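You operate a simulated robot arm through the tools that you are given. There is no shell and no other tool.

You are at the controls of a simulated robot arm. One attempt, no reset.

## Task
Put things in order on the top of the fixings bench. At the end: the square orange cover is on the beige tile sample board; the grey rubble lump from the top of the fixings bench stands where the square orange cover stood; the square blue cover stands where the grey rubble lump stood; the small blue sponge stands where the square blue cover stood; whatever was shut is shut again. Leave all else as you found it, and nothing knocked over.

The check looks at the end state, three seconds after you hand in, the way a careful person would. Anything else that was tipped, shoved, dropped, spilled or broken makes it a failure. A push-on lid holds only when it is set on centred and level and pressed home; a screw cap is set on level and turned clockwise until tight.

## Robot
A 6-joint arm with a two-finger gripper, fixed in place. Base frame: the origin is at the foot of the arm, x ahead of it, y to its left, z up; the work surface is at about z = 0. Lengths are in cm, angles in degrees, forces in N, time in s.
With the tool pointing down near the work surface it reaches from about 18 to 48 cm from the base axis. Its first joint turns from -66.0 to 66.0 degrees. Payload 1.76 kg.
The TCP is the grasp point between the finger pads, 2.9 cm short of the fingertips. In the tool frame z runs along the fingers and y along their closing line. The gripper opens to 8.2 cm; its body begins 5.8 cm behind the TCP.
Orientation is told as [roll, pitch, yaw] about the base's x, y, z axes, in that order, counted from this pose: with the fingers straight down and closing along the base's y, the tool's x points along the base's -x, its y along +y and its z along -z.

## Interface
- The arm moves only by the tool play_rows. Its argument "moves" is a list of rows, each an object of numbers (a shift or turn left out is 0, a gripper value left out holds the last): "tx", "ty", "tz": the shift along the base's x, y, z in units of 50 mm (1.0 is 50 mm); "wx", "wy", "wz": the turn, a rotation vector about the base's x, y, z in units of 4 degrees (1.0 is 4 degrees); "fingers": the opening in per cent of the stroke, from 0 (shut) to 100 (fully open). In form: [{"tx": .., "ty": .., "tz": .., "wx": .., "wy": .., "wz": .., "fingers": ..}, ...]. A call has 1 to 20 rows; each row shifts and turns the commanded pose from where the row before left it. A call with a number of a shift or a turn outside -1 to 1 is refused whole. A row lasts 0.2 s, in which the tool goes at most 5 cm and 8.6 degrees; a call with a longer step from one row to the next is refused whole, and so is a gripper value outside its range. Where a pose cannot be reached the arm comes as near as it can. A force on the tool above 40 N (or 10 N above the force at the start of the call, whichever is more), or a blocked arm, ends the call early, and 0.2 s more pass. The fingers move at their own pace (about 20.35 cm/s each) and stop on an object; they squeeze with about 29 N. The grip force told is the motor's: it shows also when the fingers shut on nothing. Time passes only in rows, and 0.2 s behind the last, so rows that do not move let the fingers close. It gives the time, the measured TCP pose, the force on the tool (base axes), the opening and the grip force at its end, in the units of the frame above (readings bear some noise), with the torque about the TCP (base axes, N m) and any sound that the robot's microphone picked up.
- Cameras (640 x 400 px; columns grow to the right, rows downward): "scene" is fixed at [4.15, 33.64, 39.9]; the picture's right is [-0.84, -0.54, 0.00], its down [-0.42, 0.66, -0.62] and it looks along [0.33, -0.52, -0.79] (base axes); focal length 214 px, centre (320, 200). "wrist" rides on the gripper at [7.9, 0.4, -9] in the tool frame; the picture's right is [-0.05, 1.00, 0.00], its down [-0.71, -0.04, -0.71] and it looks along [-0.71, -0.04, 0.71] (tool axes); focal length 256 px, centre (320, 200). There is no depth. A picture from a camera that has moved, and an enlarged one, comes with that camera's place and axes in the base frame and with its lens.
- snapshot(camera): a new picture of that camera. No time passes.
- inspect(camera, box): a new picture of the part [left, top, right, bottom] of that camera's present view, enlarged. No time passes.
- sign_off(): hands the job in; it is judged then, once.

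Places have to be worked out from the pictures, the camera data and where the tool is seen. Open the gripper and draw the arm clear of the work before you hand the job in, unless the task says otherwise.

The tools are called after "Request:" by a JSON object that holds its "name" and its "arguments". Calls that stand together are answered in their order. play_rows: Moves the arm, as the interface text tells. Its arguments: {"type":"object","properties":{"moves":{"type":"array"}},"required":["moves"]} The other tools are called the same way: snapshot (camera) takes a picture; inspect (camera, box) takes an enlarged picture of a part of a camera's view; sign_off () hands the job in.

At the start:

```text
time_s: 0.0
ee_pos: [31.61, 3.25, 22.77]
ee_rot: [0.1, 0.0, 0.1]
wrist_force: [-0.1, -0.4, -0.6]
torque: [-0.01, 0.0, -0.01]
grip_width: 8.22
gripper_force: 0.1
```

scene: 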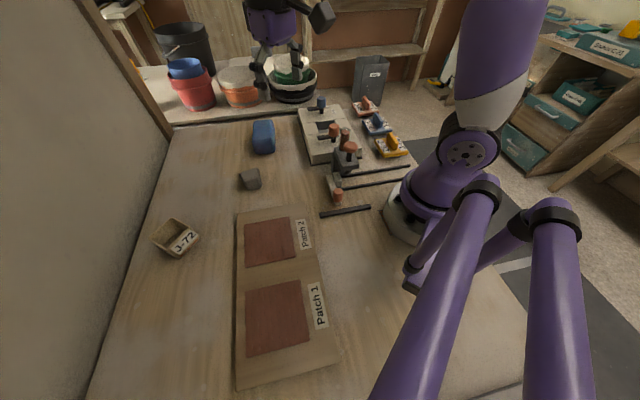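
wrist: 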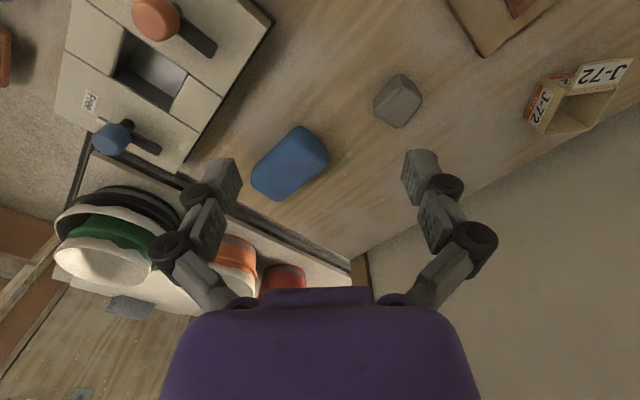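

I begin by looking closer at both views to identify the covers, the rubble lump, the sponge and the tile board.

Request:
{"name": "inspect", "arguments": {"camera": "scene", "box": [220, 80, 420, 220]}}

Request:
{"name": "inspect", "arguments": {"camera": "scene", "box": [140, 200, 360, 390]}}

Request:
{"name": "inspect", "arguments": {"camera": "wrist", "box": [0, 0, 320, 200]}}

Request:
{"name": "inspect", "arguments": {"camera": "wrist", "box": [320, 0, 640, 200]}}

```text
2.86 times, centred on (320, 150) of scene
camera zoom: at [4.15, 33.64, 39.9], right [-0.84, -0.54, 0.0], down [-0.42, 0.66, -0.62], along [0.33, -0.52, -0.79], focal length 613 px, centre (320, 343)
```

zoom: 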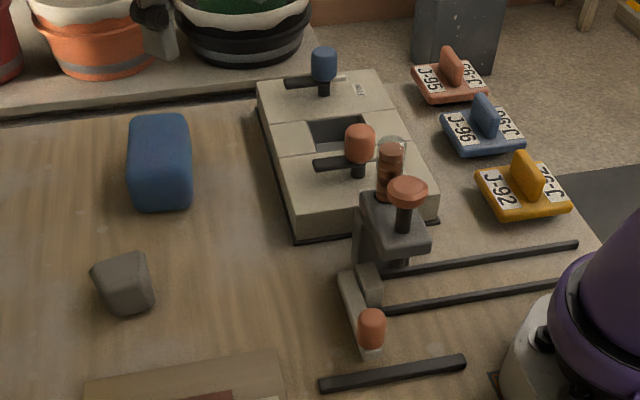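

```text
2.11 times, centred on (250, 295) of scene
camera zoom: at [4.15, 33.64, 39.9], right [-0.84, -0.54, 0.0], down [-0.42, 0.66, -0.62], along [0.33, -0.52, -0.79], focal length 452 px, centre (467, 0)
```

zoom: 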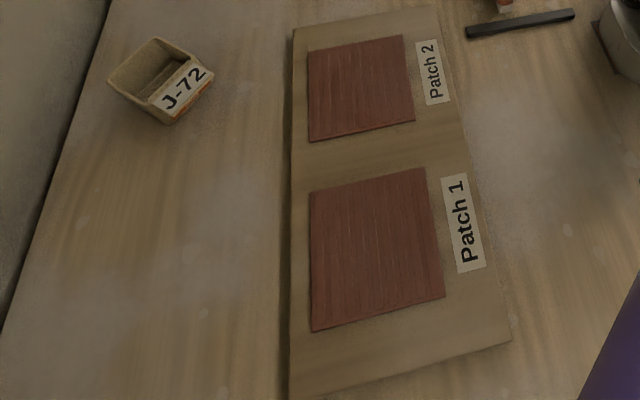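

```text
2.00 times, centred on (160, 100) of wrist
camera zoom: at [23.79, 3.55, 31.72], right [0.05, 1.0, 0.0], down [0.71, -0.04, 0.71], along [0.71, -0.04, -0.71], focal length 512 px, centre (640, 400)
```

zoom: 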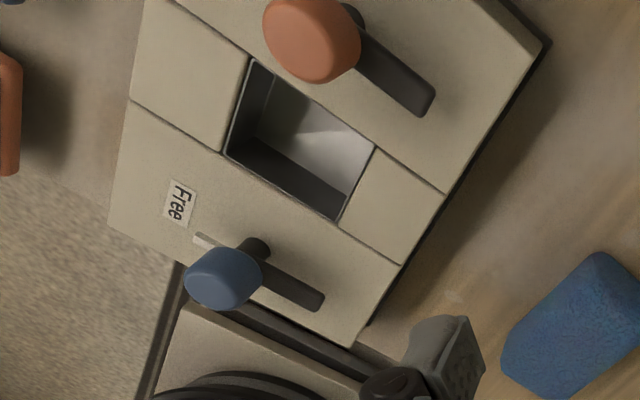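

```text
2.00 times, centred on (480, 100) of wrist
camera zoom: at [23.79, 3.55, 31.72], right [0.05, 1.0, 0.0], down [0.71, -0.04, 0.71], along [0.71, -0.04, -0.71], focal length 512 px, centre (0, 400)
```

zoom: 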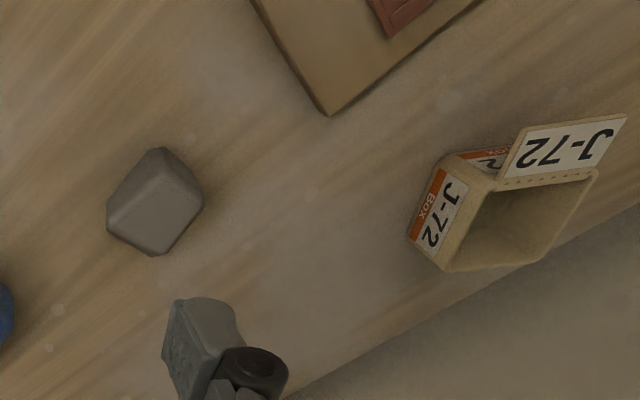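

The three tagged covers (J-95 orange, J-96 blue, J-92 yellow) sit right of the block at roughly (29,-36), (21,-27), (14,-19). I zoom further to confirm the colours, the fixtures around them and any other candidates.

Request:
{"name": "inspect", "arguments": {"camera": "scene", "box": [340, 80, 420, 170]}}

Request:
{"name": "inspect", "arguments": {"camera": "scene", "box": [290, 90, 380, 220]}}

Request:
{"name": "inspect", "arguments": {"camera": "scene", "box": [150, 40, 340, 160]}}

Request:
{"name": "inspect", "arguments": {"camera": "scene", "box": [480, 0, 640, 180]}}

Request:
{"name": "inspect", "arguments": {"camera": "scene", "box": [140, 100, 290, 270]}}

```text
4.44 times, centred on (380, 125) of scene
camera zoom: at [4.15, 33.64, 39.9], right [-0.84, -0.54, 0.0], down [-0.42, 0.66, -0.62], along [0.33, -0.52, -0.79], focal length 953 px, centre (53, 533)
```

zoom: 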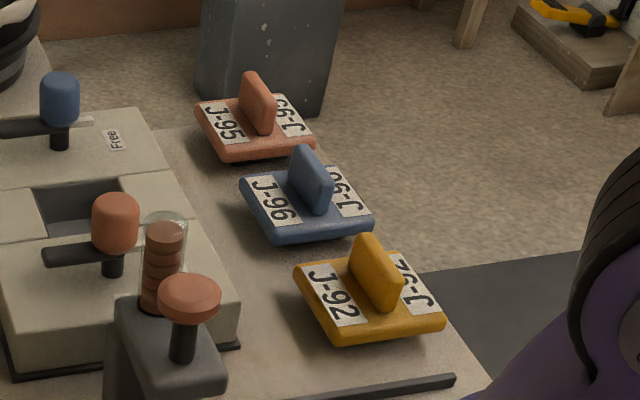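

```text
3.08 times, centred on (335, 155) of scene
camera zoom: at [4.15, 33.64, 39.9], right [-0.84, -0.54, 0.0], down [-0.42, 0.66, -0.62], along [0.33, -0.52, -0.79], focal length 660 px, centre (274, 338)
```

zoom: 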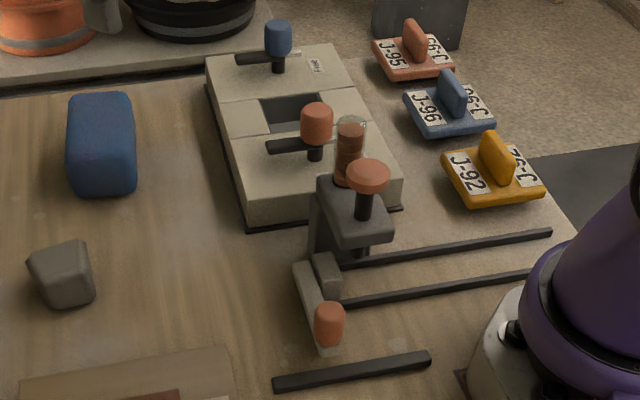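

```text
3.33 times, centred on (245, 100) of scene
camera zoom: at [4.15, 33.64, 39.9], right [-0.84, -0.54, 0.0], down [-0.42, 0.66, -0.62], along [0.33, -0.52, -0.79], focal length 715 px, centre (570, 533)
```

zoom: 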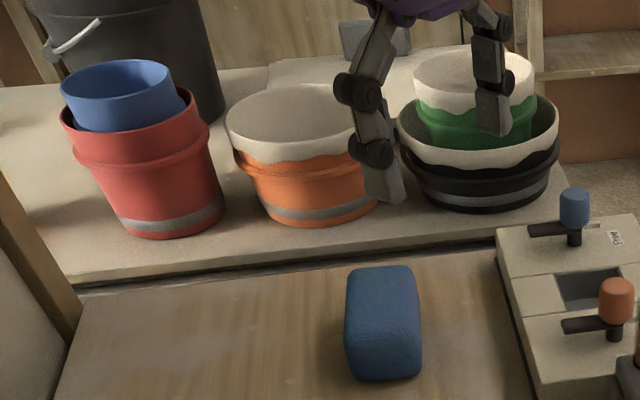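

```text
2.22 times, centred on (560, 90) of scene
camera zoom: at [4.15, 33.64, 39.9], right [-0.84, -0.54, 0.0], down [-0.42, 0.66, -0.62], along [0.33, -0.52, -0.79], focal length 477 px, centre (-213, 444)
```

zoom: 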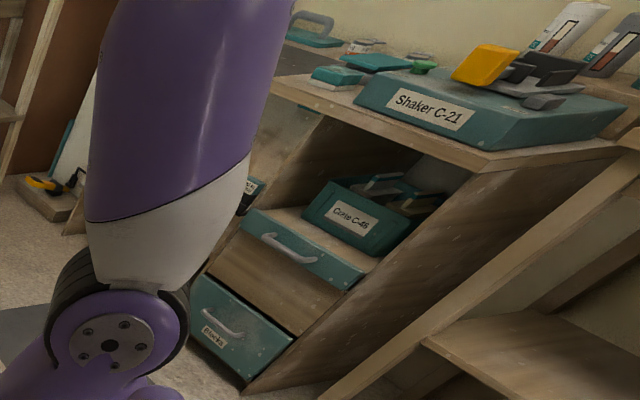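

```text
2.35 times, centred on (215, 185) of scene
camera zoom: at [4.15, 33.64, 39.9], right [-0.84, -0.54, 0.0], down [-0.42, 0.66, -0.62], along [0.33, -0.52, -0.79], focal length 505 px, centre (567, 235)
```

zoom: 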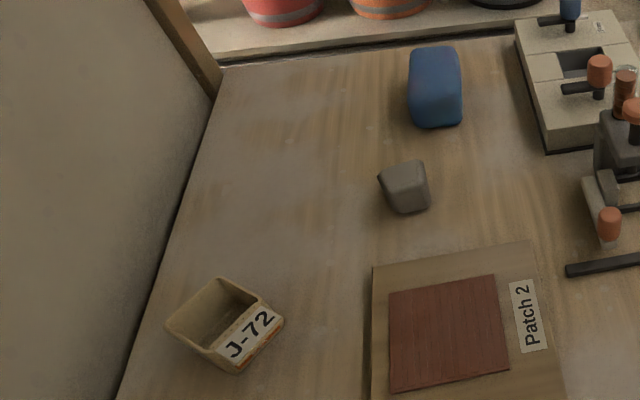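

The picture confirms J-95 orange, J-96 blue and J-92 yellow as loose-looking knobbed covers, with a clamp/rail fixture and the block next to them. I swing the arm high over to the right, yawing with the base, to view them with the wrist camera.

Request:
{"name": "play_rows", "arguments": {"moves": [{"tx": -0.148, "ty": -0.42, "wz": -1}, {"tx": -0.148, "ty": -0.42, "wz": -1}, {"tx": -0.148, "ty": -0.42, "wz": -1}, {"tx": -0.148, "ty": -0.42, "wz": -1}, {"tx": -0.148, "ty": -0.42, "wz": -1}, {"tx": -0.148, "ty": -0.42, "wz": -1}, {"tx": -0.148, "ty": -0.42, "wz": -1}, {"tx": -0.148, "ty": -0.42, "wz": -1}, {"tx": -0.148, "ty": -0.42, "wz": -1}, {"tx": -0.148, "ty": -0.42, "wz": -1}, {"tx": -0.148, "ty": -0.42, "wz": -1}, {"tx": -0.148, "ty": -0.42, "wz": -1}, {"tx": -0.148, "ty": -0.42, "wz": -1}]}}

Request:
{"name": "snapshot", "arguments": {"camera": "wrist"}}

Request:
{"name": "snapshot", "arguments": {"camera": "scene"}}

```text
time_s: 2.8
ee_pos: [21.99, -24.14, 22.81]
ee_rot: [0.0, 0.1, -52.1]
wrist_force: [-0.2, -0.4, -0.2]
torque: [-0.02, -0.02, 0.02]
grip_width: 8.22
gripper_force: 0.1
```

```text
taken
camera wrist: at [17.48, -17.64, 31.72], right [0.82, 0.57, 0.0], down [0.4, -0.58, 0.71], along [0.4, -0.58, -0.71], focal length 256 px, centre (320, 200)
```

wrist: 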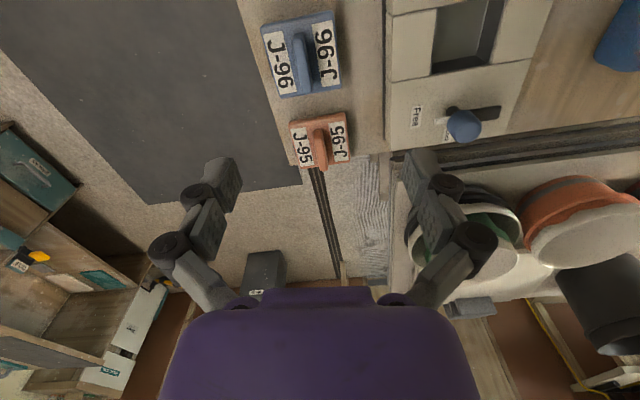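

```text
taken
```

scene: 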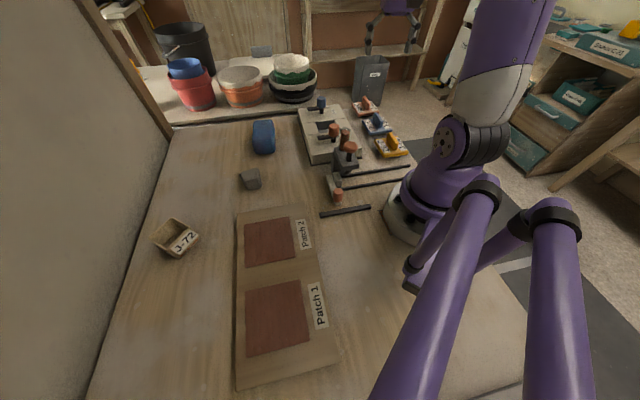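

The covers lie near the bench edge, with the orange one at about (28.3,-33.1) and its top at about 1.5 cm. I zoom in on them and the surroundings to fix sizes and orientation.

Request:
{"name": "inspect", "arguments": {"camera": "wrist", "box": [230, 0, 390, 200]}}

Request:
{"name": "inspect", "arguments": {"camera": "wrist", "box": [360, 0, 560, 160]}}

Request:
{"name": "inspect", "arguments": {"camera": "wrist", "box": [270, 90, 370, 180]}}

```text
2.00 times, centred on (310, 100) of wrist
camera zoom: at [17.48, -17.64, 31.72], right [0.82, 0.57, 0.0], down [0.4, -0.58, 0.71], along [0.4, -0.58, -0.71], focal length 512 px, centre (340, 400)
```

zoom: 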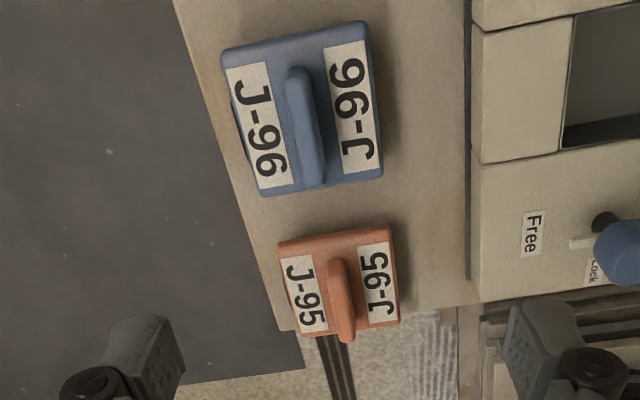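

```text
2.50 times, centred on (460, 80) of wrist
camera zoom: at [17.48, -17.64, 31.72], right [0.82, 0.57, 0.0], down [0.4, -0.58, 0.71], along [0.4, -0.58, -0.71], focal length 640 px, centre (-30, 500)
```

zoom: 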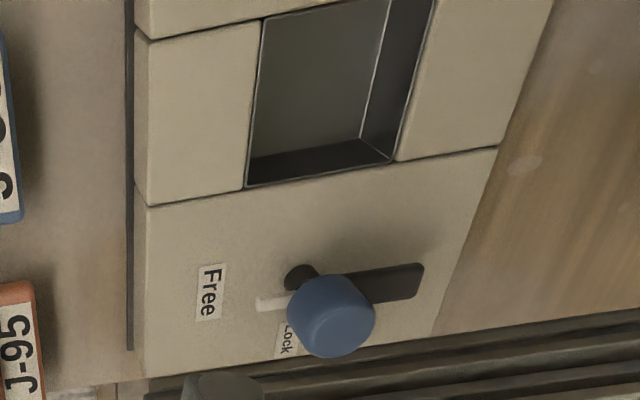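

```text
4.44 times, centred on (320, 135) of wrist
camera zoom: at [17.48, -17.64, 31.72], right [0.82, 0.57, 0.0], down [0.4, -0.58, 0.71], along [0.4, -0.58, -0.71], focal length 1138 px, centre (320, 489)
```

zoom: 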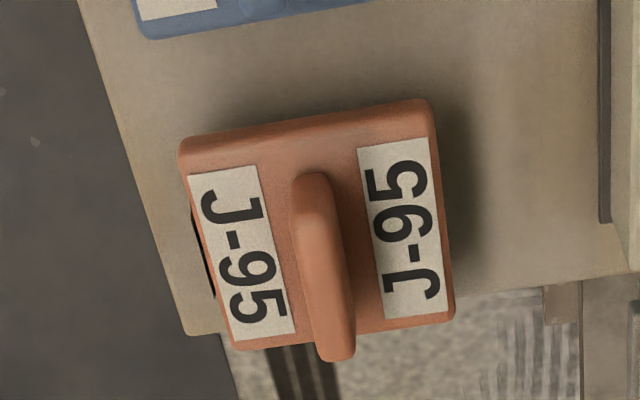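

The covers measure about 7.3 cm square, turned 45°, with the orange centred near (28.6,-33.3) and the blue near (21.1,-25.9). Their fins run along (0.7,-0.7). I move above the orange fin with yaw -46 and look again.

Request:
{"name": "play_rows", "arguments": {"moves": [{"tx": 0.263, "ty": -0.368, "tz": -0.3, "wz": 0.3, "fingers": 60}, {"tx": 0.263, "ty": -0.368, "tz": -0.4, "wz": 0.3}, {"tx": 0.263, "ty": -0.368, "tz": -0.4, "wz": 0.3}, {"tx": 0.263, "ty": -0.368, "tz": -0.4, "wz": 0.3}, {"tx": 0.263, "ty": -0.368, "tz": -0.4, "wz": 0.3}, {}]}}

Request:
{"name": "snapshot", "arguments": {"camera": "wrist"}}

Request:
{"name": "inspect", "arguments": {"camera": "scene", "box": [320, 40, 440, 170]}}

```text
time_s: 4.2
ee_pos: [28.57, -33.18, 13.31]
ee_rot: [0.1, 0.0, -46.0]
wrist_force: [0.3, 0.6, -0.9]
torque: [-0.03, -0.01, 0.0]
grip_width: 4.92
gripper_force: 0.0
```

```text
taken
camera wrist: at [23.46, -27.32, 22.18], right [0.76, 0.66, 0.0], down [0.46, -0.53, 0.71], along [0.46, -0.53, -0.71], focal length 256 px, centre (320, 200)
```

wrist: 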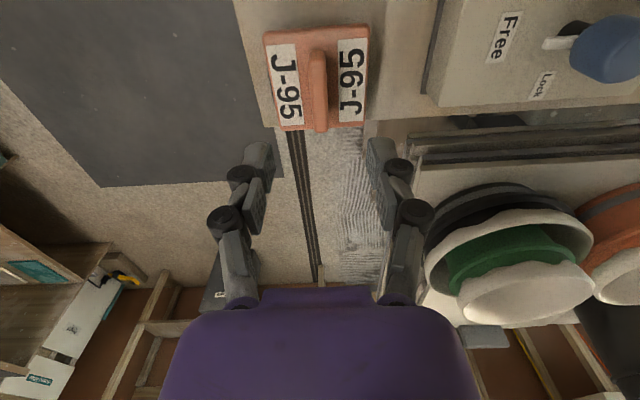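

```text
3.08 times, centred on (380, 105) of scene
camera zoom: at [4.15, 33.63, 39.9], right [-0.84, -0.54, 0.0], down [-0.42, 0.66, -0.62], along [0.33, -0.52, -0.79], focal length 660 px, centre (135, 492)
```

zoom: 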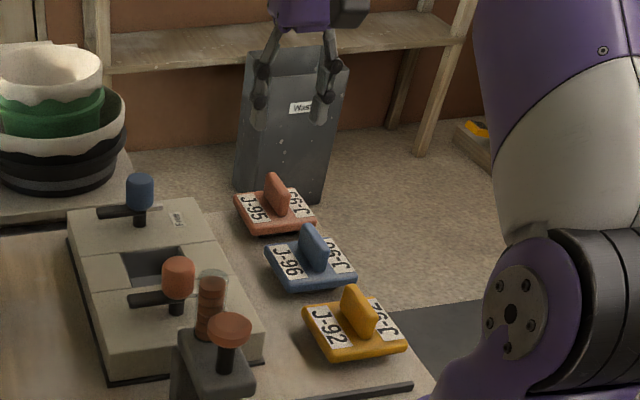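

At this height the wrist view puts the orange cover centre at (28.6,-33.2), edges at 45°. I zoom on the fin in both views to get its height before descending.

Request:
{"name": "inspect", "arguments": {"camera": "wrist", "box": [250, 10, 390, 150]}}

Request:
{"name": "inspect", "arguments": {"camera": "scene", "box": [345, 88, 395, 138]}}

```text
2.86 times, centred on (320, 80) of wrist
camera zoom: at [23.46, -27.32, 22.18], right [0.76, 0.66, 0.0], down [0.46, -0.53, 0.71], along [0.46, -0.53, -0.71], focal length 731 px, centre (320, 543)
```

zoom: 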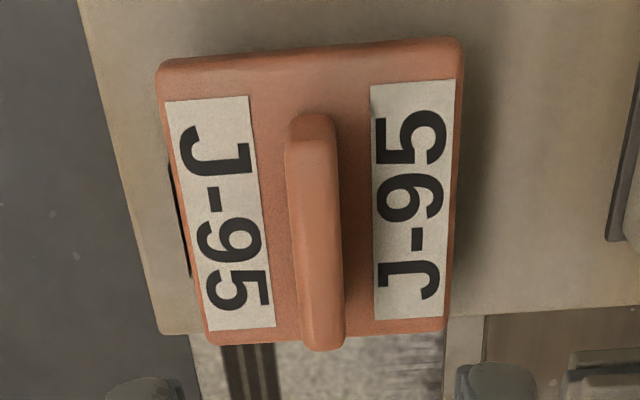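

```text
8.00 times, centred on (370, 113) of scene
camera zoom: at [4.15, 33.63, 39.9], right [-0.84, -0.54, 0.0], down [-0.42, 0.66, -0.62], along [0.33, -0.52, -0.79], focal length 1716 px, centre (-80, 896)
```

zoom: 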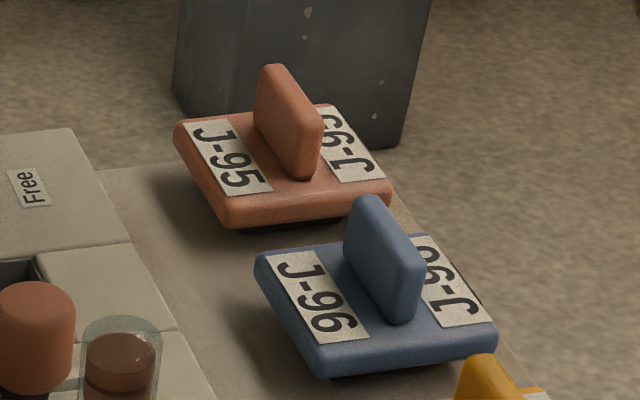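

The cover is a plate on a slightly recessed plug with a fin about 1.2 cm thick and 2.5 cm high (top near z=4). The TCP is already centred over it, so I go down to about 5.2 cm and check.

Request:
{"name": "play_rows", "arguments": {"moves": [{"tz": -0.4, "wz": 0.2}, {"tz": -0.4}, {"tz": -0.4}, {"tz": -0.3}, {"tz": -0.12}, {}]}}

Request:
{"name": "snapshot", "arguments": {"camera": "wrist"}}

Request:
{"name": "inspect", "arguments": {"camera": "scene", "box": [330, 60, 410, 140]}}

```text
time_s: 5.6
ee_pos: [28.66, -33.13, 5.24]
ee_rot: [0.0, 0.0, -45.2]
wrist_force: [0.0, 0.7, 0.5]
torque: [0.02, 0.01, -0.02]
grip_width: 4.93
gripper_force: 0.1
```

```text
taken
camera wrist: at [23.36, -27.4, 14.13], right [0.75, 0.67, 0.0], down [0.47, -0.53, 0.71], along [0.47, -0.53, -0.71], focal length 256 px, centre (320, 200)
```

wrist: 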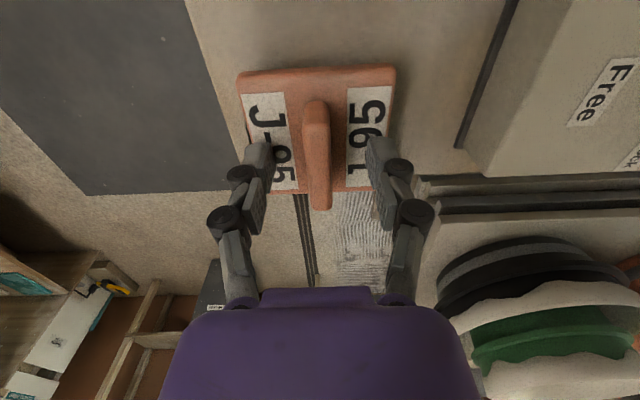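

```text
5.00 times, centred on (370, 100) of scene
camera zoom: at [4.15, 33.64, 39.9], right [-0.84, -0.54, 0.0], down [-0.42, 0.66, -0.62], along [0.33, -0.52, -0.79], focal length 1072 px, centre (70, 700)
```

zoom: 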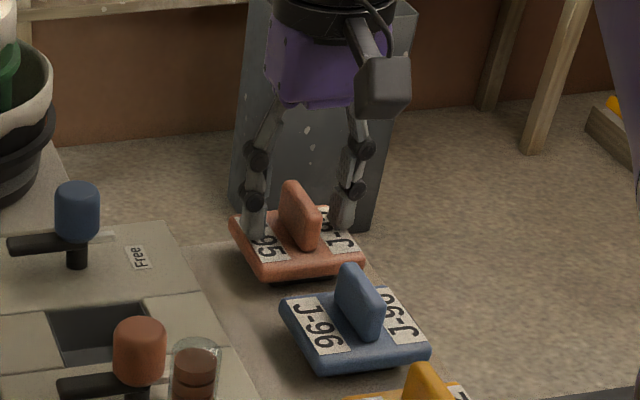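

The fingers straddle the fin, centred, with tips just above the plate. I lower 0.3 cm more and close.

Request:
{"name": "play_rows", "arguments": {"moves": [{"tz": -0.06}, {"fingers": 0}, {"fingers": 0}, {"fingers": 0}, {"fingers": 0}]}}

Request:
{"name": "snapshot", "arguments": {"camera": "wrist"}}

```text
time_s: 6.6
ee_pos: [28.78, -33.47, 5.18]
ee_rot: [0.1, -0.5, -45.2]
wrist_force: [-1.1, 0.8, 6.1]
torque: [0.13, 0.09, 0.04]
grip_width: 1.09
gripper_force: 29.0
stopped in row 5: the force on the tool passed its limit at 41 N (the readings are from after the stop); the commanded pose is now the measured one
```

```text
taken
camera wrist: at [23.46, -27.5, 14.04], right [0.75, 0.67, 0.0], down [0.47, -0.52, 0.71], along [0.47, -0.53, -0.7], focal length 256 px, centre (320, 200)
```

wrist: 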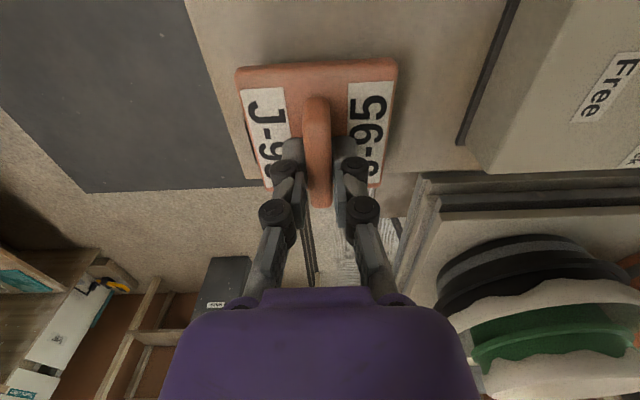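

Grip is on the fin (1.09 cm, 29 N); the tips touched the plate while closing. I lift slowly to see whether the cover comes free and what lies under it.

Request:
{"name": "play_rows", "arguments": {"moves": [{"tz": 0.1, "fingers": 0}, {"tz": 0.2}, {"tz": 0.3}, {"tz": 0.4}, {}]}}

Request:
{"name": "snapshot", "arguments": {"camera": "wrist"}}

Request:
{"name": "inspect", "arguments": {"camera": "scene", "box": [330, 50, 420, 150]}}

```text
time_s: 7.8
ee_pos: [28.77, -33.38, 10.34]
ee_rot: [0.0, -0.5, -45.2]
wrist_force: [0.2, 0.2, 0.8]
torque: [-0.03, 0.02, 0.01]
grip_width: 0.01
gripper_force: 28.6
```

```text
taken
camera wrist: at [23.43, -27.44, 19.11], right [0.75, 0.67, 0.0], down [0.47, -0.52, 0.71], along [0.47, -0.53, -0.7], focal length 256 px, centre (320, 200)
```

wrist: 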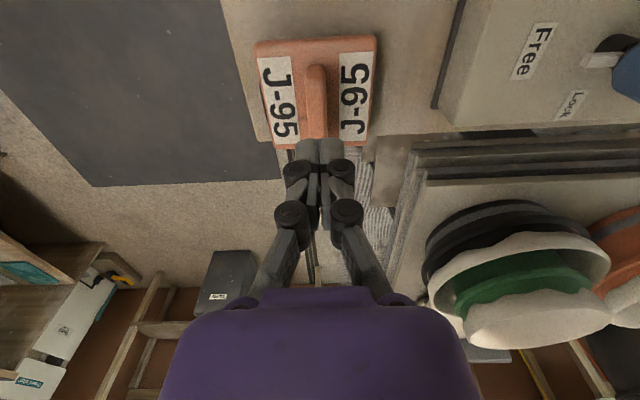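

```text
4.00 times, centred on (375, 100) of scene
camera zoom: at [4.15, 33.64, 39.9], right [-0.84, -0.54, 0.0], down [-0.42, 0.66, -0.62], along [0.33, -0.52, -0.79], focal length 858 px, centre (100, 600)
```

zoom: 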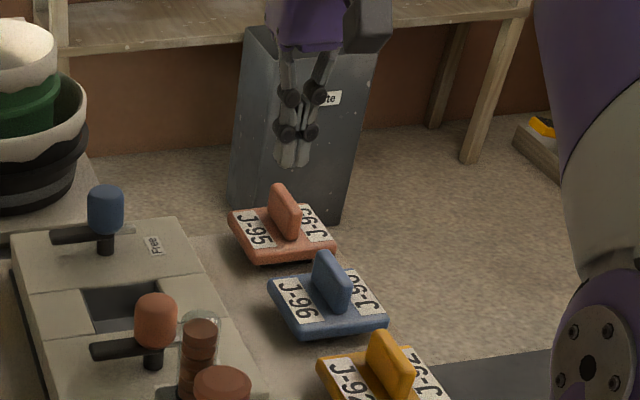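

The grip slipped off the top of the fin; the cover stays where it was (28.5,-33.2). I look closely at the closed fingertips to learn how far they actually reach.

Request:
{"name": "inspect", "arguments": {"camera": "wrist", "box": [270, 80, 370, 230]}}

Request:
{"name": "inspect", "arguments": {"camera": "scene", "box": [350, 50, 410, 130]}}

```text
2.67 times, centred on (320, 155) of wrist
camera zoom: at [23.43, -27.44, 19.11], right [0.75, 0.67, 0.0], down [0.47, -0.52, 0.71], along [0.47, -0.53, -0.7], focal length 683 px, centre (320, 320)
```

zoom: 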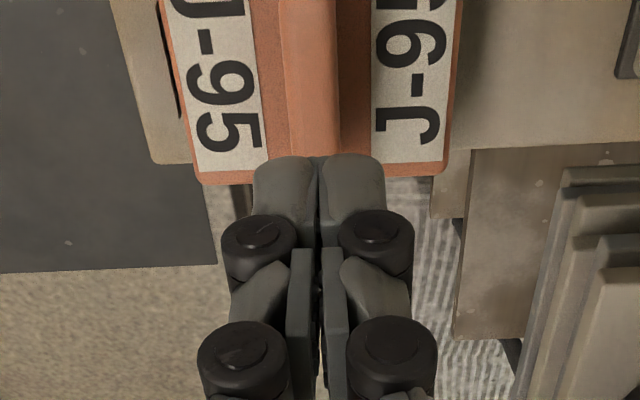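

```text
5.00 times, centred on (380, 90) of scene
camera zoom: at [4.15, 33.64, 39.9], right [-0.84, -0.54, 0.0], down [-0.42, 0.66, -0.62], along [0.33, -0.52, -0.79], focal length 1072 px, centre (20, 750)
```

zoom: 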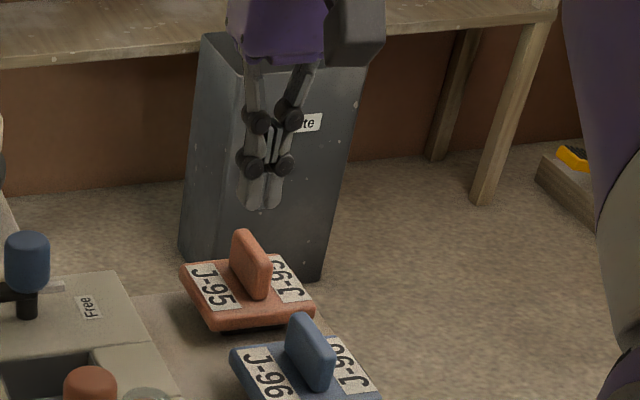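

The tips really reach 2.9 cm below the TCP, and the plate top works out nearer z≈2.0–2.3, so the tips were pressed on the plate as they closed. I correct the small tilt and offset, narrow the opening first, and come down gently.

Request:
{"name": "play_rows", "arguments": {"moves": [{"tx": -0.04, "ty": 0.03, "wx": 0.089, "wy": 0.088, "fingers": 28}, {"tz": -0.3}, {"tz": -0.3}, {"tz": -0.25}, {"tz": -0.1}, {}]}}

Request:
{"name": "snapshot", "arguments": {"camera": "wrist"}}

Request:
{"name": "inspect", "arguments": {"camera": "scene", "box": [340, 70, 400, 130]}}

```text
time_s: 9.2
ee_pos: [28.53, -33.22, 5.32]
ee_rot: [0.0, 0.0, -45.2]
wrist_force: [-0.2, 0.6, -0.4]
torque: [0.0, -0.02, 0.02]
grip_width: 2.31
gripper_force: 0.1
```

```text
taken
camera wrist: at [23.19, -27.35, 14.27], right [0.75, 0.67, 0.0], down [0.47, -0.53, 0.71], along [0.47, -0.53, -0.71], focal length 256 px, centre (320, 200)
```

wrist: 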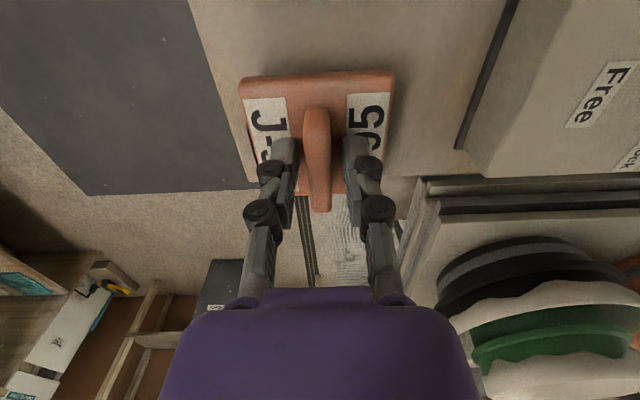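

```text
6.67 times, centred on (370, 100) of scene
camera zoom: at [4.15, 33.64, 39.9], right [-0.84, -0.54, 0.0], down [-0.42, 0.66, -0.62], along [0.33, -0.52, -0.79], focal length 1430 px, centre (-13, 867)
```

zoom: 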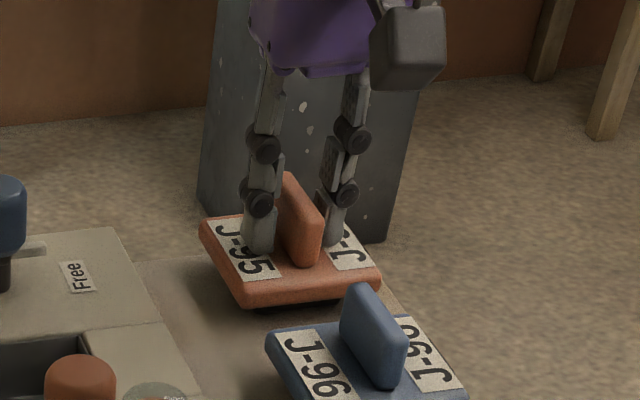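

The fin is between the narrowed fingers and the tips hover near the plate. I step down gently to feel for the plate.

Request:
{"name": "play_rows", "arguments": {"moves": [{"tz": -0.03}, {"tz": -0.03}, {}]}}

```text
time_s: 10.0
ee_pos: [28.49, -33.29, 5.32]
ee_rot: [0.0, -0.1, -45.2]
wrist_force: [-2.9, 0.8, 19.0]
torque: [-0.02, 0.25, 0.04]
grip_width: 2.23
gripper_force: 10.8
```

Contact with the plate at TCP z≈5.3, so the plate top is about z=2.4. I back up slightly so the tips are just off the plate, then close on the fin and check.

Request:
{"name": "play_rows", "arguments": {"moves": [{"tz": 0.09}, {"fingers": 0}, {"fingers": 0}, {"fingers": 0}]}}

Request:
{"name": "inspect", "arguments": {"camera": "scene", "box": [340, 70, 400, 130]}}

Request:
{"name": "inspect", "arguments": {"camera": "wrist", "box": [220, 60, 420, 260]}}

```text
time_s: 11.0
ee_pos: [28.5, -33.2, 5.55]
ee_rot: [0.0, -0.1, -45.2]
wrist_force: [0.2, -0.3, -0.3]
torque: [0.01, 0.02, -0.01]
grip_width: 1.12
gripper_force: 28.5
```

```text
6.67 times, centred on (370, 100) of scene
camera zoom: at [4.15, 33.64, 39.9], right [-0.84, -0.54, 0.0], down [-0.42, 0.66, -0.62], along [0.33, -0.52, -0.79], focal length 1430 px, centre (-13, 867)
```

zoom: 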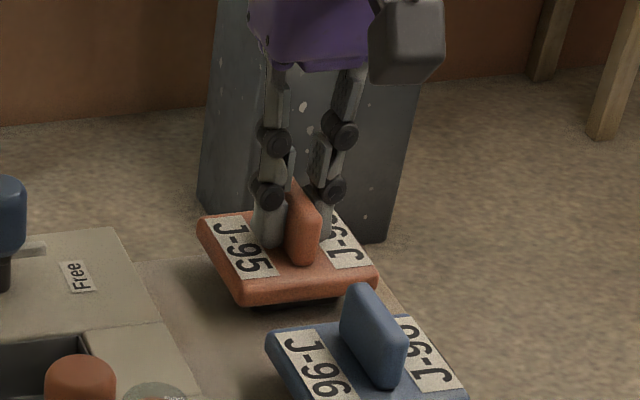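

```text
2.00 times, centred on (320, 160) of wrist
camera zoom: at [23.29, -27.33, 14.49], right [0.75, 0.67, 0.0], down [0.47, -0.53, 0.71], along [0.47, -0.53, -0.71], focal length 512 px, centre (320, 280)
```

zoom: 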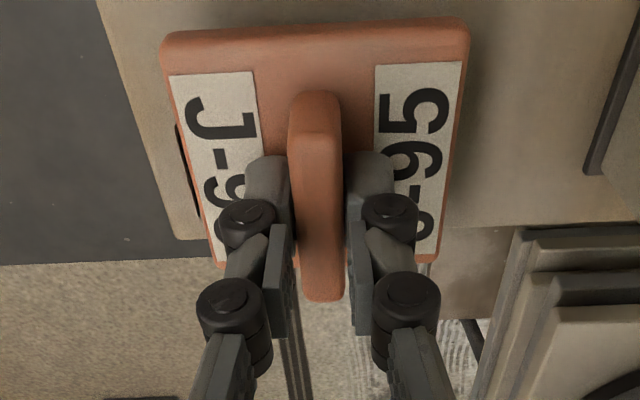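

Grip is on the fin with no stray force. I lift just 0.3 cm and read the force to tell whether it follows or is held.

Request:
{"name": "play_rows", "arguments": {"moves": [{"tz": 0.03}, {"tz": 0.03}, {}]}}

Request:
{"name": "inspect", "arguments": {"camera": "scene", "box": [340, 70, 400, 130]}}

```text
time_s: 11.8
ee_pos: [28.47, -33.29, 5.78]
ee_rot: [0.0, 0.0, -45.2]
wrist_force: [0.2, -0.4, -0.1]
torque: [-0.02, 0.03, -0.01]
grip_width: 1.11
gripper_force: 29.7
```

```text
6.67 times, centred on (370, 100) of scene
camera zoom: at [4.15, 33.64, 39.9], right [-0.84, -0.54, 0.0], down [-0.42, 0.66, -0.62], along [0.33, -0.52, -0.79], focal length 1430 px, centre (-13, 867)
```

zoom: 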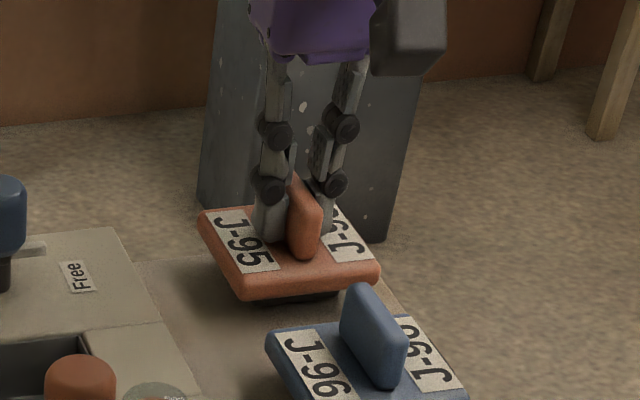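

The plate has risen a little with the gripper. I keep lifting slowly and check again.

Request:
{"name": "play_rows", "arguments": {"moves": [{"tz": 0.05}, {"tz": 0.05}, {"tz": 0.05}, {"tz": 0.05}, {}]}}

Request:
{"name": "inspect", "arguments": {"camera": "scene", "box": [340, 70, 400, 130]}}

Request:
{"name": "inspect", "arguments": {"camera": "wrist", "box": [220, 60, 420, 260]}}

```text
time_s: 13.0
ee_pos: [28.59, -33.29, 6.86]
ee_rot: [0.0, 0.1, -45.2]
wrist_force: [-0.7, -0.7, -1.3]
torque: [-0.02, 0.0, -0.01]
grip_width: 1.14
gripper_force: 29.0
```

```text
6.67 times, centred on (370, 100) of scene
camera zoom: at [4.15, 33.64, 39.9], right [-0.84, -0.54, 0.0], down [-0.42, 0.66, -0.62], along [0.33, -0.52, -0.79], focal length 1430 px, centre (-13, 867)
```

zoom: 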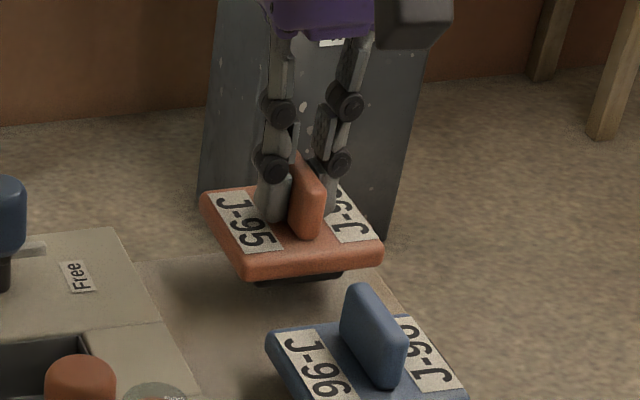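

```text
2.00 times, centred on (320, 160) of wrist
camera zoom: at [23.33, -27.37, 15.79], right [0.75, 0.67, 0.0], down [0.47, -0.53, 0.71], along [0.47, -0.53, -0.71], focal length 512 px, centre (320, 280)
```

zoom: 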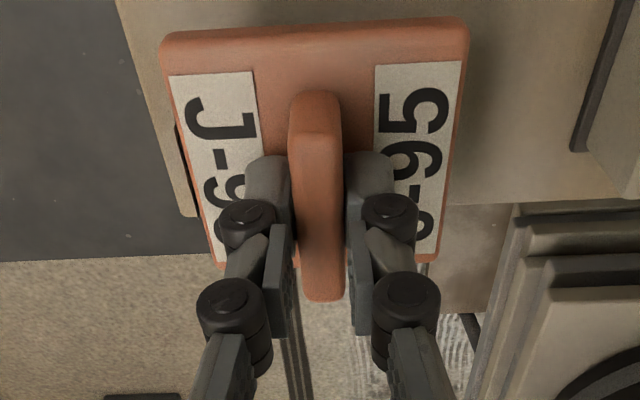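

The cover now hangs level in the grip (about 1 N) with its underside 5.5 cm below the TCP. I lift to about 20 cm and swing towards the board, yawing along.

Request:
{"name": "play_rows", "arguments": {"moves": [{"tz": 0.2}, {"tz": 0.35}, {"tz": 0.5}, {"tz": 0.5}, {"tz": 0.5}, {"tz": 0.4}, {"tz": 0.15, "ty": 0.2, "wz": 0.5}, {"tx": -0.04, "ty": 0.4, "wz": 1}, {"tx": -0.04, "ty": 0.45, "wz": 1}, {"tx": -0.04, "ty": 0.45, "wz": 1}, {"tx": -0.04, "ty": 0.45, "wz": 1}, {"tx": -0.04, "ty": 0.45, "wz": 1}, {"tx": -0.04, "ty": 0.45, "wz": 1}, {"tx": -0.04, "ty": 0.45, "wz": 1}, {"tx": -0.04, "ty": 0.45, "wz": 1}, {"tx": -0.04, "ty": 0.45, "wz": 1}, {"tx": -0.04, "ty": 0.45, "wz": 1}, {"tx": -0.04, "ty": 0.45, "wz": 1}, {"tx": -0.04, "ty": 0.45, "wz": 1}, {"tx": -0.04, "ty": 0.45, "wz": 1}]}}

Request:
{"name": "snapshot", "arguments": {"camera": "wrist"}}

Request:
{"name": "snapshot", "arguments": {"camera": "scene"}}

```text
time_s: 17.2
ee_pos: [26.06, -3.05, 19.73]
ee_rot: [0.0, 0.0, 8.8]
wrist_force: [-0.6, -0.6, -0.4]
torque: [0.0, -0.02, -0.01]
grip_width: 1.09
gripper_force: 28.7
```

```text
taken
camera wrist: at [18.21, -3.97, 28.66], right [-0.1, 0.99, 0.0], down [0.7, 0.07, 0.71], along [0.7, 0.07, -0.71], focal length 256 px, centre (320, 200)
```

wrist: 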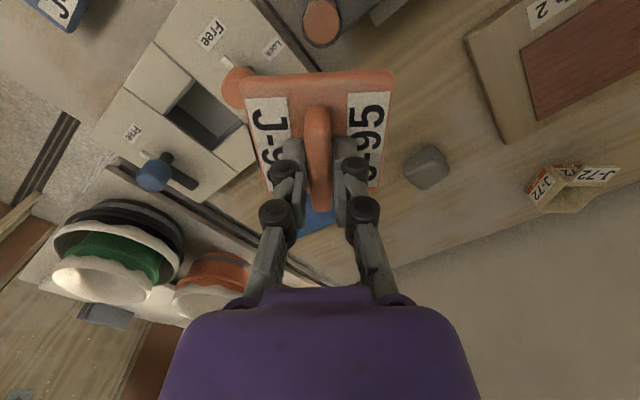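

```text
taken
```

scene: 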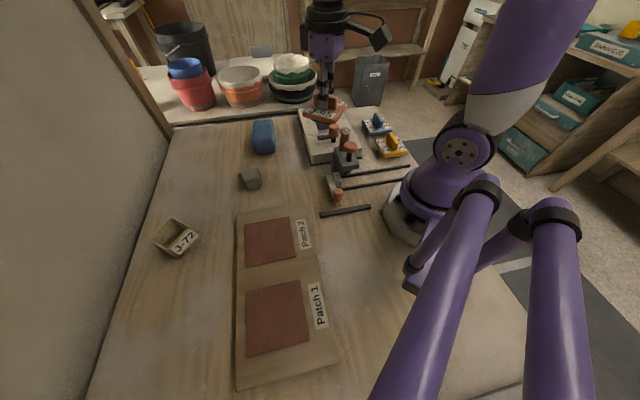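

The cover rides well, and its old spot is clear. I continue to above Patch 2 of the board at about (24,21.5).

Request:
{"name": "play_rows", "arguments": {"moves": [{"tx": -0.041, "ty": 0.491, "wz": 0.905}, {"tx": -0.041, "ty": 0.491, "wz": 0.905}, {"tx": -0.041, "ty": 0.491, "wz": 0.905}, {"tx": -0.041, "ty": 0.491, "wz": 0.905}, {"tx": -0.041, "ty": 0.491, "wz": 0.905}, {"tx": -0.041, "ty": 0.491, "wz": 0.905}, {"tx": -0.041, "ty": 0.491, "wz": 0.905}, {"tx": -0.041, "ty": 0.491, "wz": 0.905}, {"tx": -0.041, "ty": 0.491, "wz": 0.905}, {"tx": -0.041, "ty": 0.491, "wz": 0.905}, {}]}}

Request:
{"name": "snapshot", "arguments": {"camera": "wrist"}}

Request:
{"name": "snapshot", "arguments": {"camera": "scene"}}

Request:
{"name": "inspect", "arguments": {"camera": "scene", "box": [330, 80, 420, 170]}}

```text
time_s: 19.6
ee_pos: [23.97, 21.48, 19.86]
ee_rot: [0.0, 0.0, 44.9]
wrist_force: [0.3, 0.4, -0.8]
torque: [-0.05, 0.02, -0.02]
grip_width: 1.12
gripper_force: 29.1
```

```text
taken
camera wrist: at [18.05, 16.12, 28.82], right [-0.67, 0.74, 0.0], down [0.53, 0.47, 0.71], along [0.53, 0.47, -0.71], focal length 256 px, centre (320, 200)
```

wrist: 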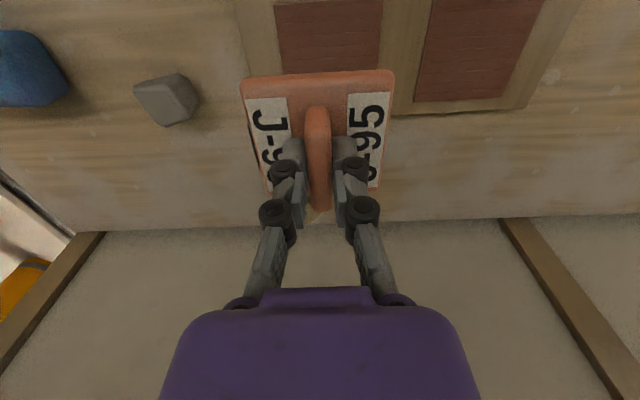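

```text
taken
```

scene: 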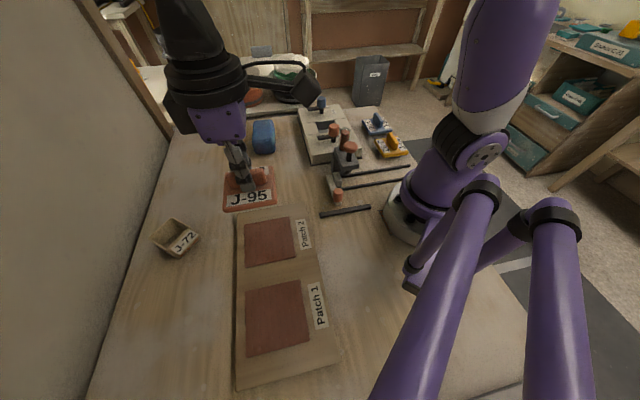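

```text
4.44 times, centred on (375, 125) of scene
camera zoom: at [4.15, 33.64, 39.9], right [-0.84, -0.54, 0.0], down [-0.42, 0.66, -0.62], along [0.33, -0.52, -0.79], focal length 953 px, centre (76, 533)
```

zoom: 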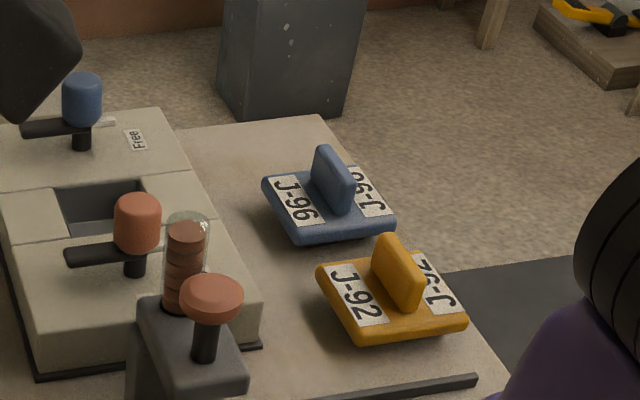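

The old orange spot is plain flat bench. Patch 2 is a roughly 9.5 cm tile centred near (23.6,22.1), larger than the cover, so I shift there and lower to about 8 cm.

Request:
{"name": "play_rows", "arguments": {"moves": [{"tx": -0.037, "ty": 0.062, "tz": -0.2}, {"tx": -0.037, "ty": 0.062, "tz": -0.35}, {"tz": -0.4}, {"tz": -0.4}, {"tz": -0.4}, {"tz": -0.35}, {"tz": -0.2}, {}]}}

Request:
{"name": "snapshot", "arguments": {"camera": "wrist"}}

Request:
{"name": "inspect", "arguments": {"camera": "scene", "box": [180, 160, 340, 300]}}

```text
time_s: 21.4
ee_pos: [23.44, 21.93, 8.35]
ee_rot: [-0.1, 0.0, 45.0]
wrist_force: [-0.7, -0.1, -0.4]
torque: [0.0, -0.02, 0.02]
grip_width: 1.09
gripper_force: 29.4
```

```text
taken
camera wrist: at [17.55, 16.67, 17.26], right [-0.67, 0.74, 0.0], down [0.53, 0.47, 0.71], along [0.53, 0.47, -0.71], focal length 256 px, centre (320, 200)
```

wrist: 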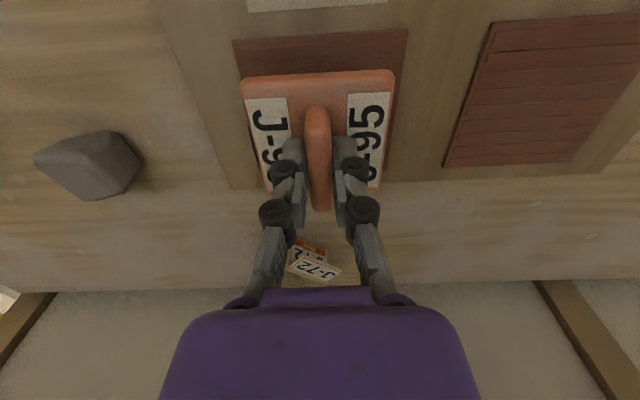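

```text
2.86 times, centred on (260, 230) of scene
camera zoom: at [4.15, 33.64, 39.9], right [-0.84, -0.54, 0.0], down [-0.42, 0.66, -0.62], along [0.33, -0.52, -0.79], focal length 613 px, centre (491, 114)
```

zoom: 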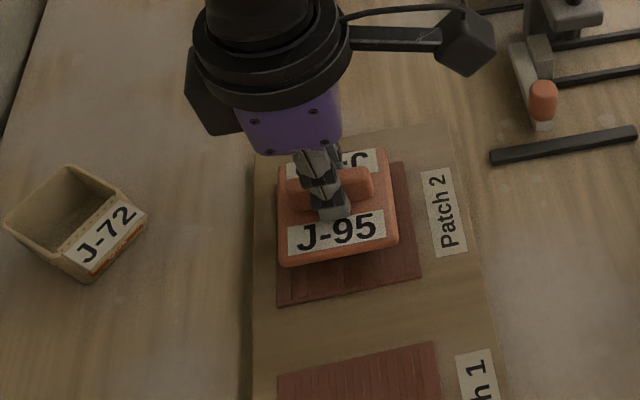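

Laterally centred on Patch 2. I nudge 0.2 cm outward and lower slowly toward contact.

Request:
{"name": "play_rows", "arguments": {"moves": [{"tx": 0.03, "ty": 0.03, "tz": -0.1}, {"tz": -0.1}, {"tz": -0.05}, {"tz": -0.03}, {}]}}

Request:
{"name": "inspect", "arguments": {"camera": "scene", "box": [210, 180, 330, 290]}}

```text
time_s: 22.6
ee_pos: [23.71, 22.0, 7.03]
ee_rot: [0.0, 0.0, 45.1]
wrist_force: [-3.1, -4.7, 23.8]
torque: [-0.13, 0.11, 0.02]
grip_width: 1.13
gripper_force: 29.0
```

```text
3.64 times, centred on (270, 235) of scene
camera zoom: at [4.14, 33.63, 39.91], right [-0.84, -0.54, 0.0], down [-0.42, 0.66, -0.62], along [0.33, -0.52, -0.79], focal length 780 px, centre (502, 73)
```

zoom: 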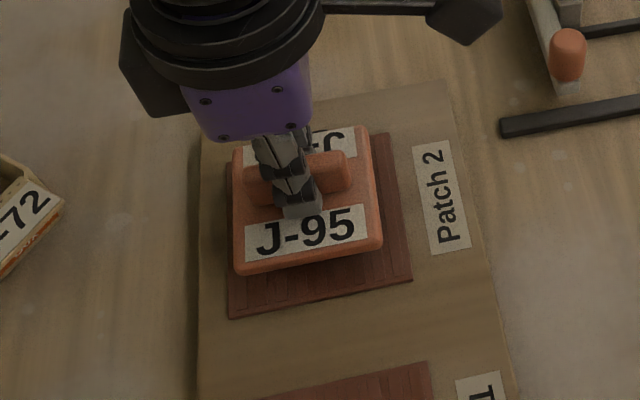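

Contact on the tile with about 24 N at TCP z=7.03. I ease the pressure off by 0.1 cm and then open the fingers a little.

Request:
{"name": "play_rows", "arguments": {"moves": [{"tz": 0.02}, {}]}}

Request:
{"name": "inspect", "arguments": {"camera": "wrist", "box": [200, 0, 440, 240]}}

```text
time_s: 23.2
ee_pos: [23.72, 21.98, 7.16]
ee_rot: [0.0, 0.1, 44.9]
wrist_force: [1.0, 0.9, 2.5]
torque: [0.1, -0.13, -0.02]
grip_width: 1.12
gripper_force: 29.0
```

```text
1.67 times, centred on (320, 120) of wrist
camera zoom: at [17.77, 16.69, 15.99], right [-0.67, 0.74, 0.0], down [0.53, 0.47, 0.71], along [0.53, 0.47, -0.71], focal length 427 px, centre (320, 333)
```

zoom: 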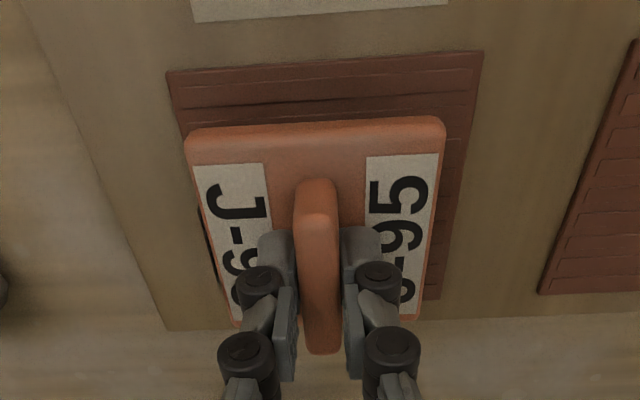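

Force is nearly nil and the plate lies wholly within the tile. I open the fingers and rise slowly.

Request:
{"name": "play_rows", "arguments": {"moves": [{"fingers": 15}, {"fingers": 30}, {}, {"tz": 0.05}, {"tz": 0.15}, {"tz": 0.3}, {"tz": 0.4}, {"tz": 0.4}, {}]}}

Request:
{"name": "snapshot", "arguments": {"camera": "wrist"}}

Request:
{"name": "inspect", "arguments": {"camera": "scene", "box": [180, 160, 340, 300]}}

```text
time_s: 25.2
ee_pos: [23.68, 22.11, 13.6]
ee_rot: [0.1, 0.2, 45.0]
wrist_force: [-0.4, 0.0, 0.1]
torque: [0.04, 0.0, -0.01]
grip_width: 2.48
gripper_force: 0.0
```

```text
taken
camera wrist: at [17.71, 16.75, 22.55], right [-0.67, 0.74, 0.0], down [0.53, 0.47, 0.71], along [0.53, 0.47, -0.71], focal length 256 px, centre (320, 200)
```

wrist: 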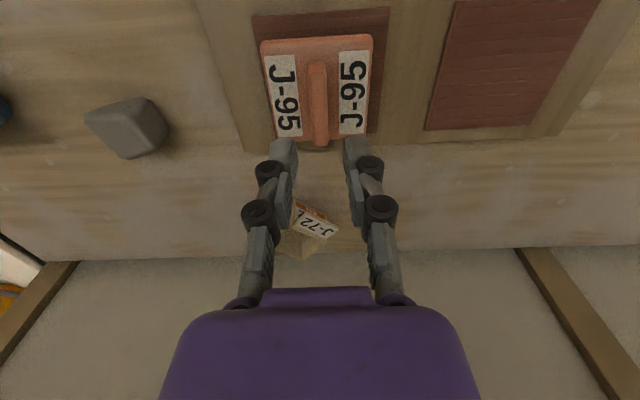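

```text
2.86 times, centred on (260, 230) of scene
camera zoom: at [4.15, 33.64, 39.9], right [-0.84, -0.54, 0.0], down [-0.42, 0.66, -0.62], along [0.33, -0.52, -0.79], focal length 613 px, centre (491, 114)
```

zoom: 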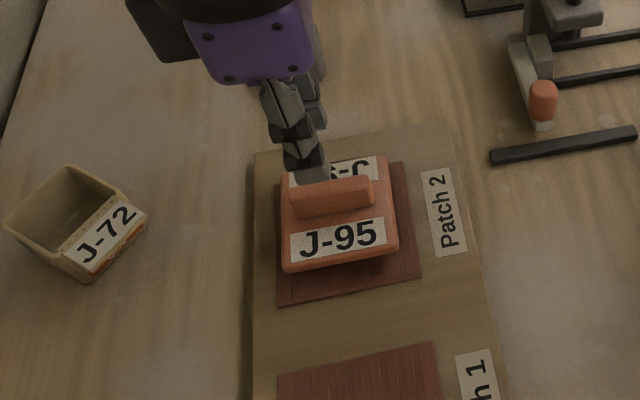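

The orange cover stands level on Patch 2 of the board. Now I move above the grey lump near (37.7,12.1) to study its shape.

Request:
{"name": "play_rows", "arguments": {"moves": [{"tz": 0.4, "fingers": 100}, {"tz": 0.4, "tx": 0.2, "ty": -0.14, "wz": -0.6}, {"tx": 0.4, "ty": -0.286, "wz": -1}, {"tx": 0.4, "ty": -0.286, "wz": -1}, {"tx": 0.4, "ty": -0.286, "wz": -1}, {"tx": 0.4, "ty": -0.286, "wz": -1}, {"tx": 0.4, "ty": -0.286, "wz": -1}, {"tx": 0.4, "ty": -0.286, "wz": -1}, {"tx": 0.2, "ty": -0.14, "wz": 0}, {}]}}

Request:
{"name": "snapshot", "arguments": {"camera": "wrist"}}

Request:
{"name": "inspect", "arguments": {"camera": "scene", "box": [215, 150, 285, 210]}}

```text
time_s: 27.4
ee_pos: [37.7, 11.98, 17.64]
ee_rot: [-0.1, 0.0, 18.6]
wrist_force: [-0.5, -0.3, 0.0]
torque: [0.02, 0.01, -0.03]
grip_width: 8.21
gripper_force: 0.1
```

```text
taken
camera wrist: at [30.05, 9.89, 26.49], right [-0.27, 0.96, 0.0], down [0.68, 0.19, 0.71], along [0.68, 0.19, -0.71], focal length 256 px, centre (320, 200)
```

wrist: 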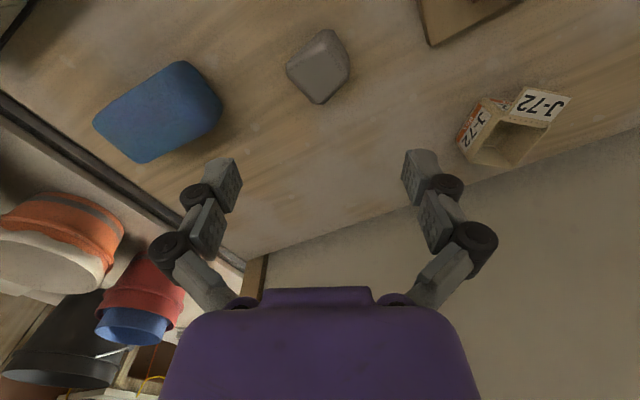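

```text
6.67 times, centred on (250, 180) of scene
camera zoom: at [4.15, 33.63, 39.9], right [-0.84, -0.54, 0.0], down [-0.42, 0.66, -0.62], along [0.33, -0.52, -0.79], focal length 1430 px, centre (787, 333)
```

zoom: 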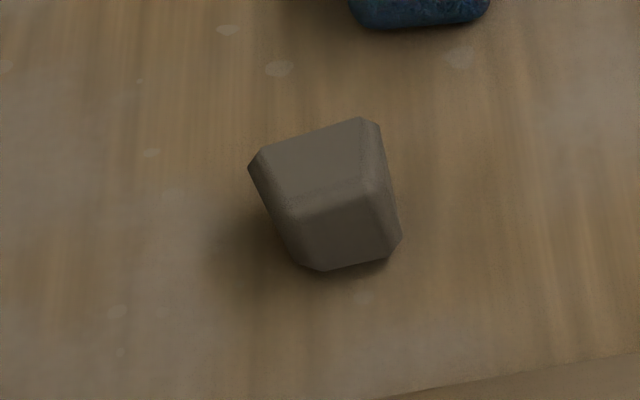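

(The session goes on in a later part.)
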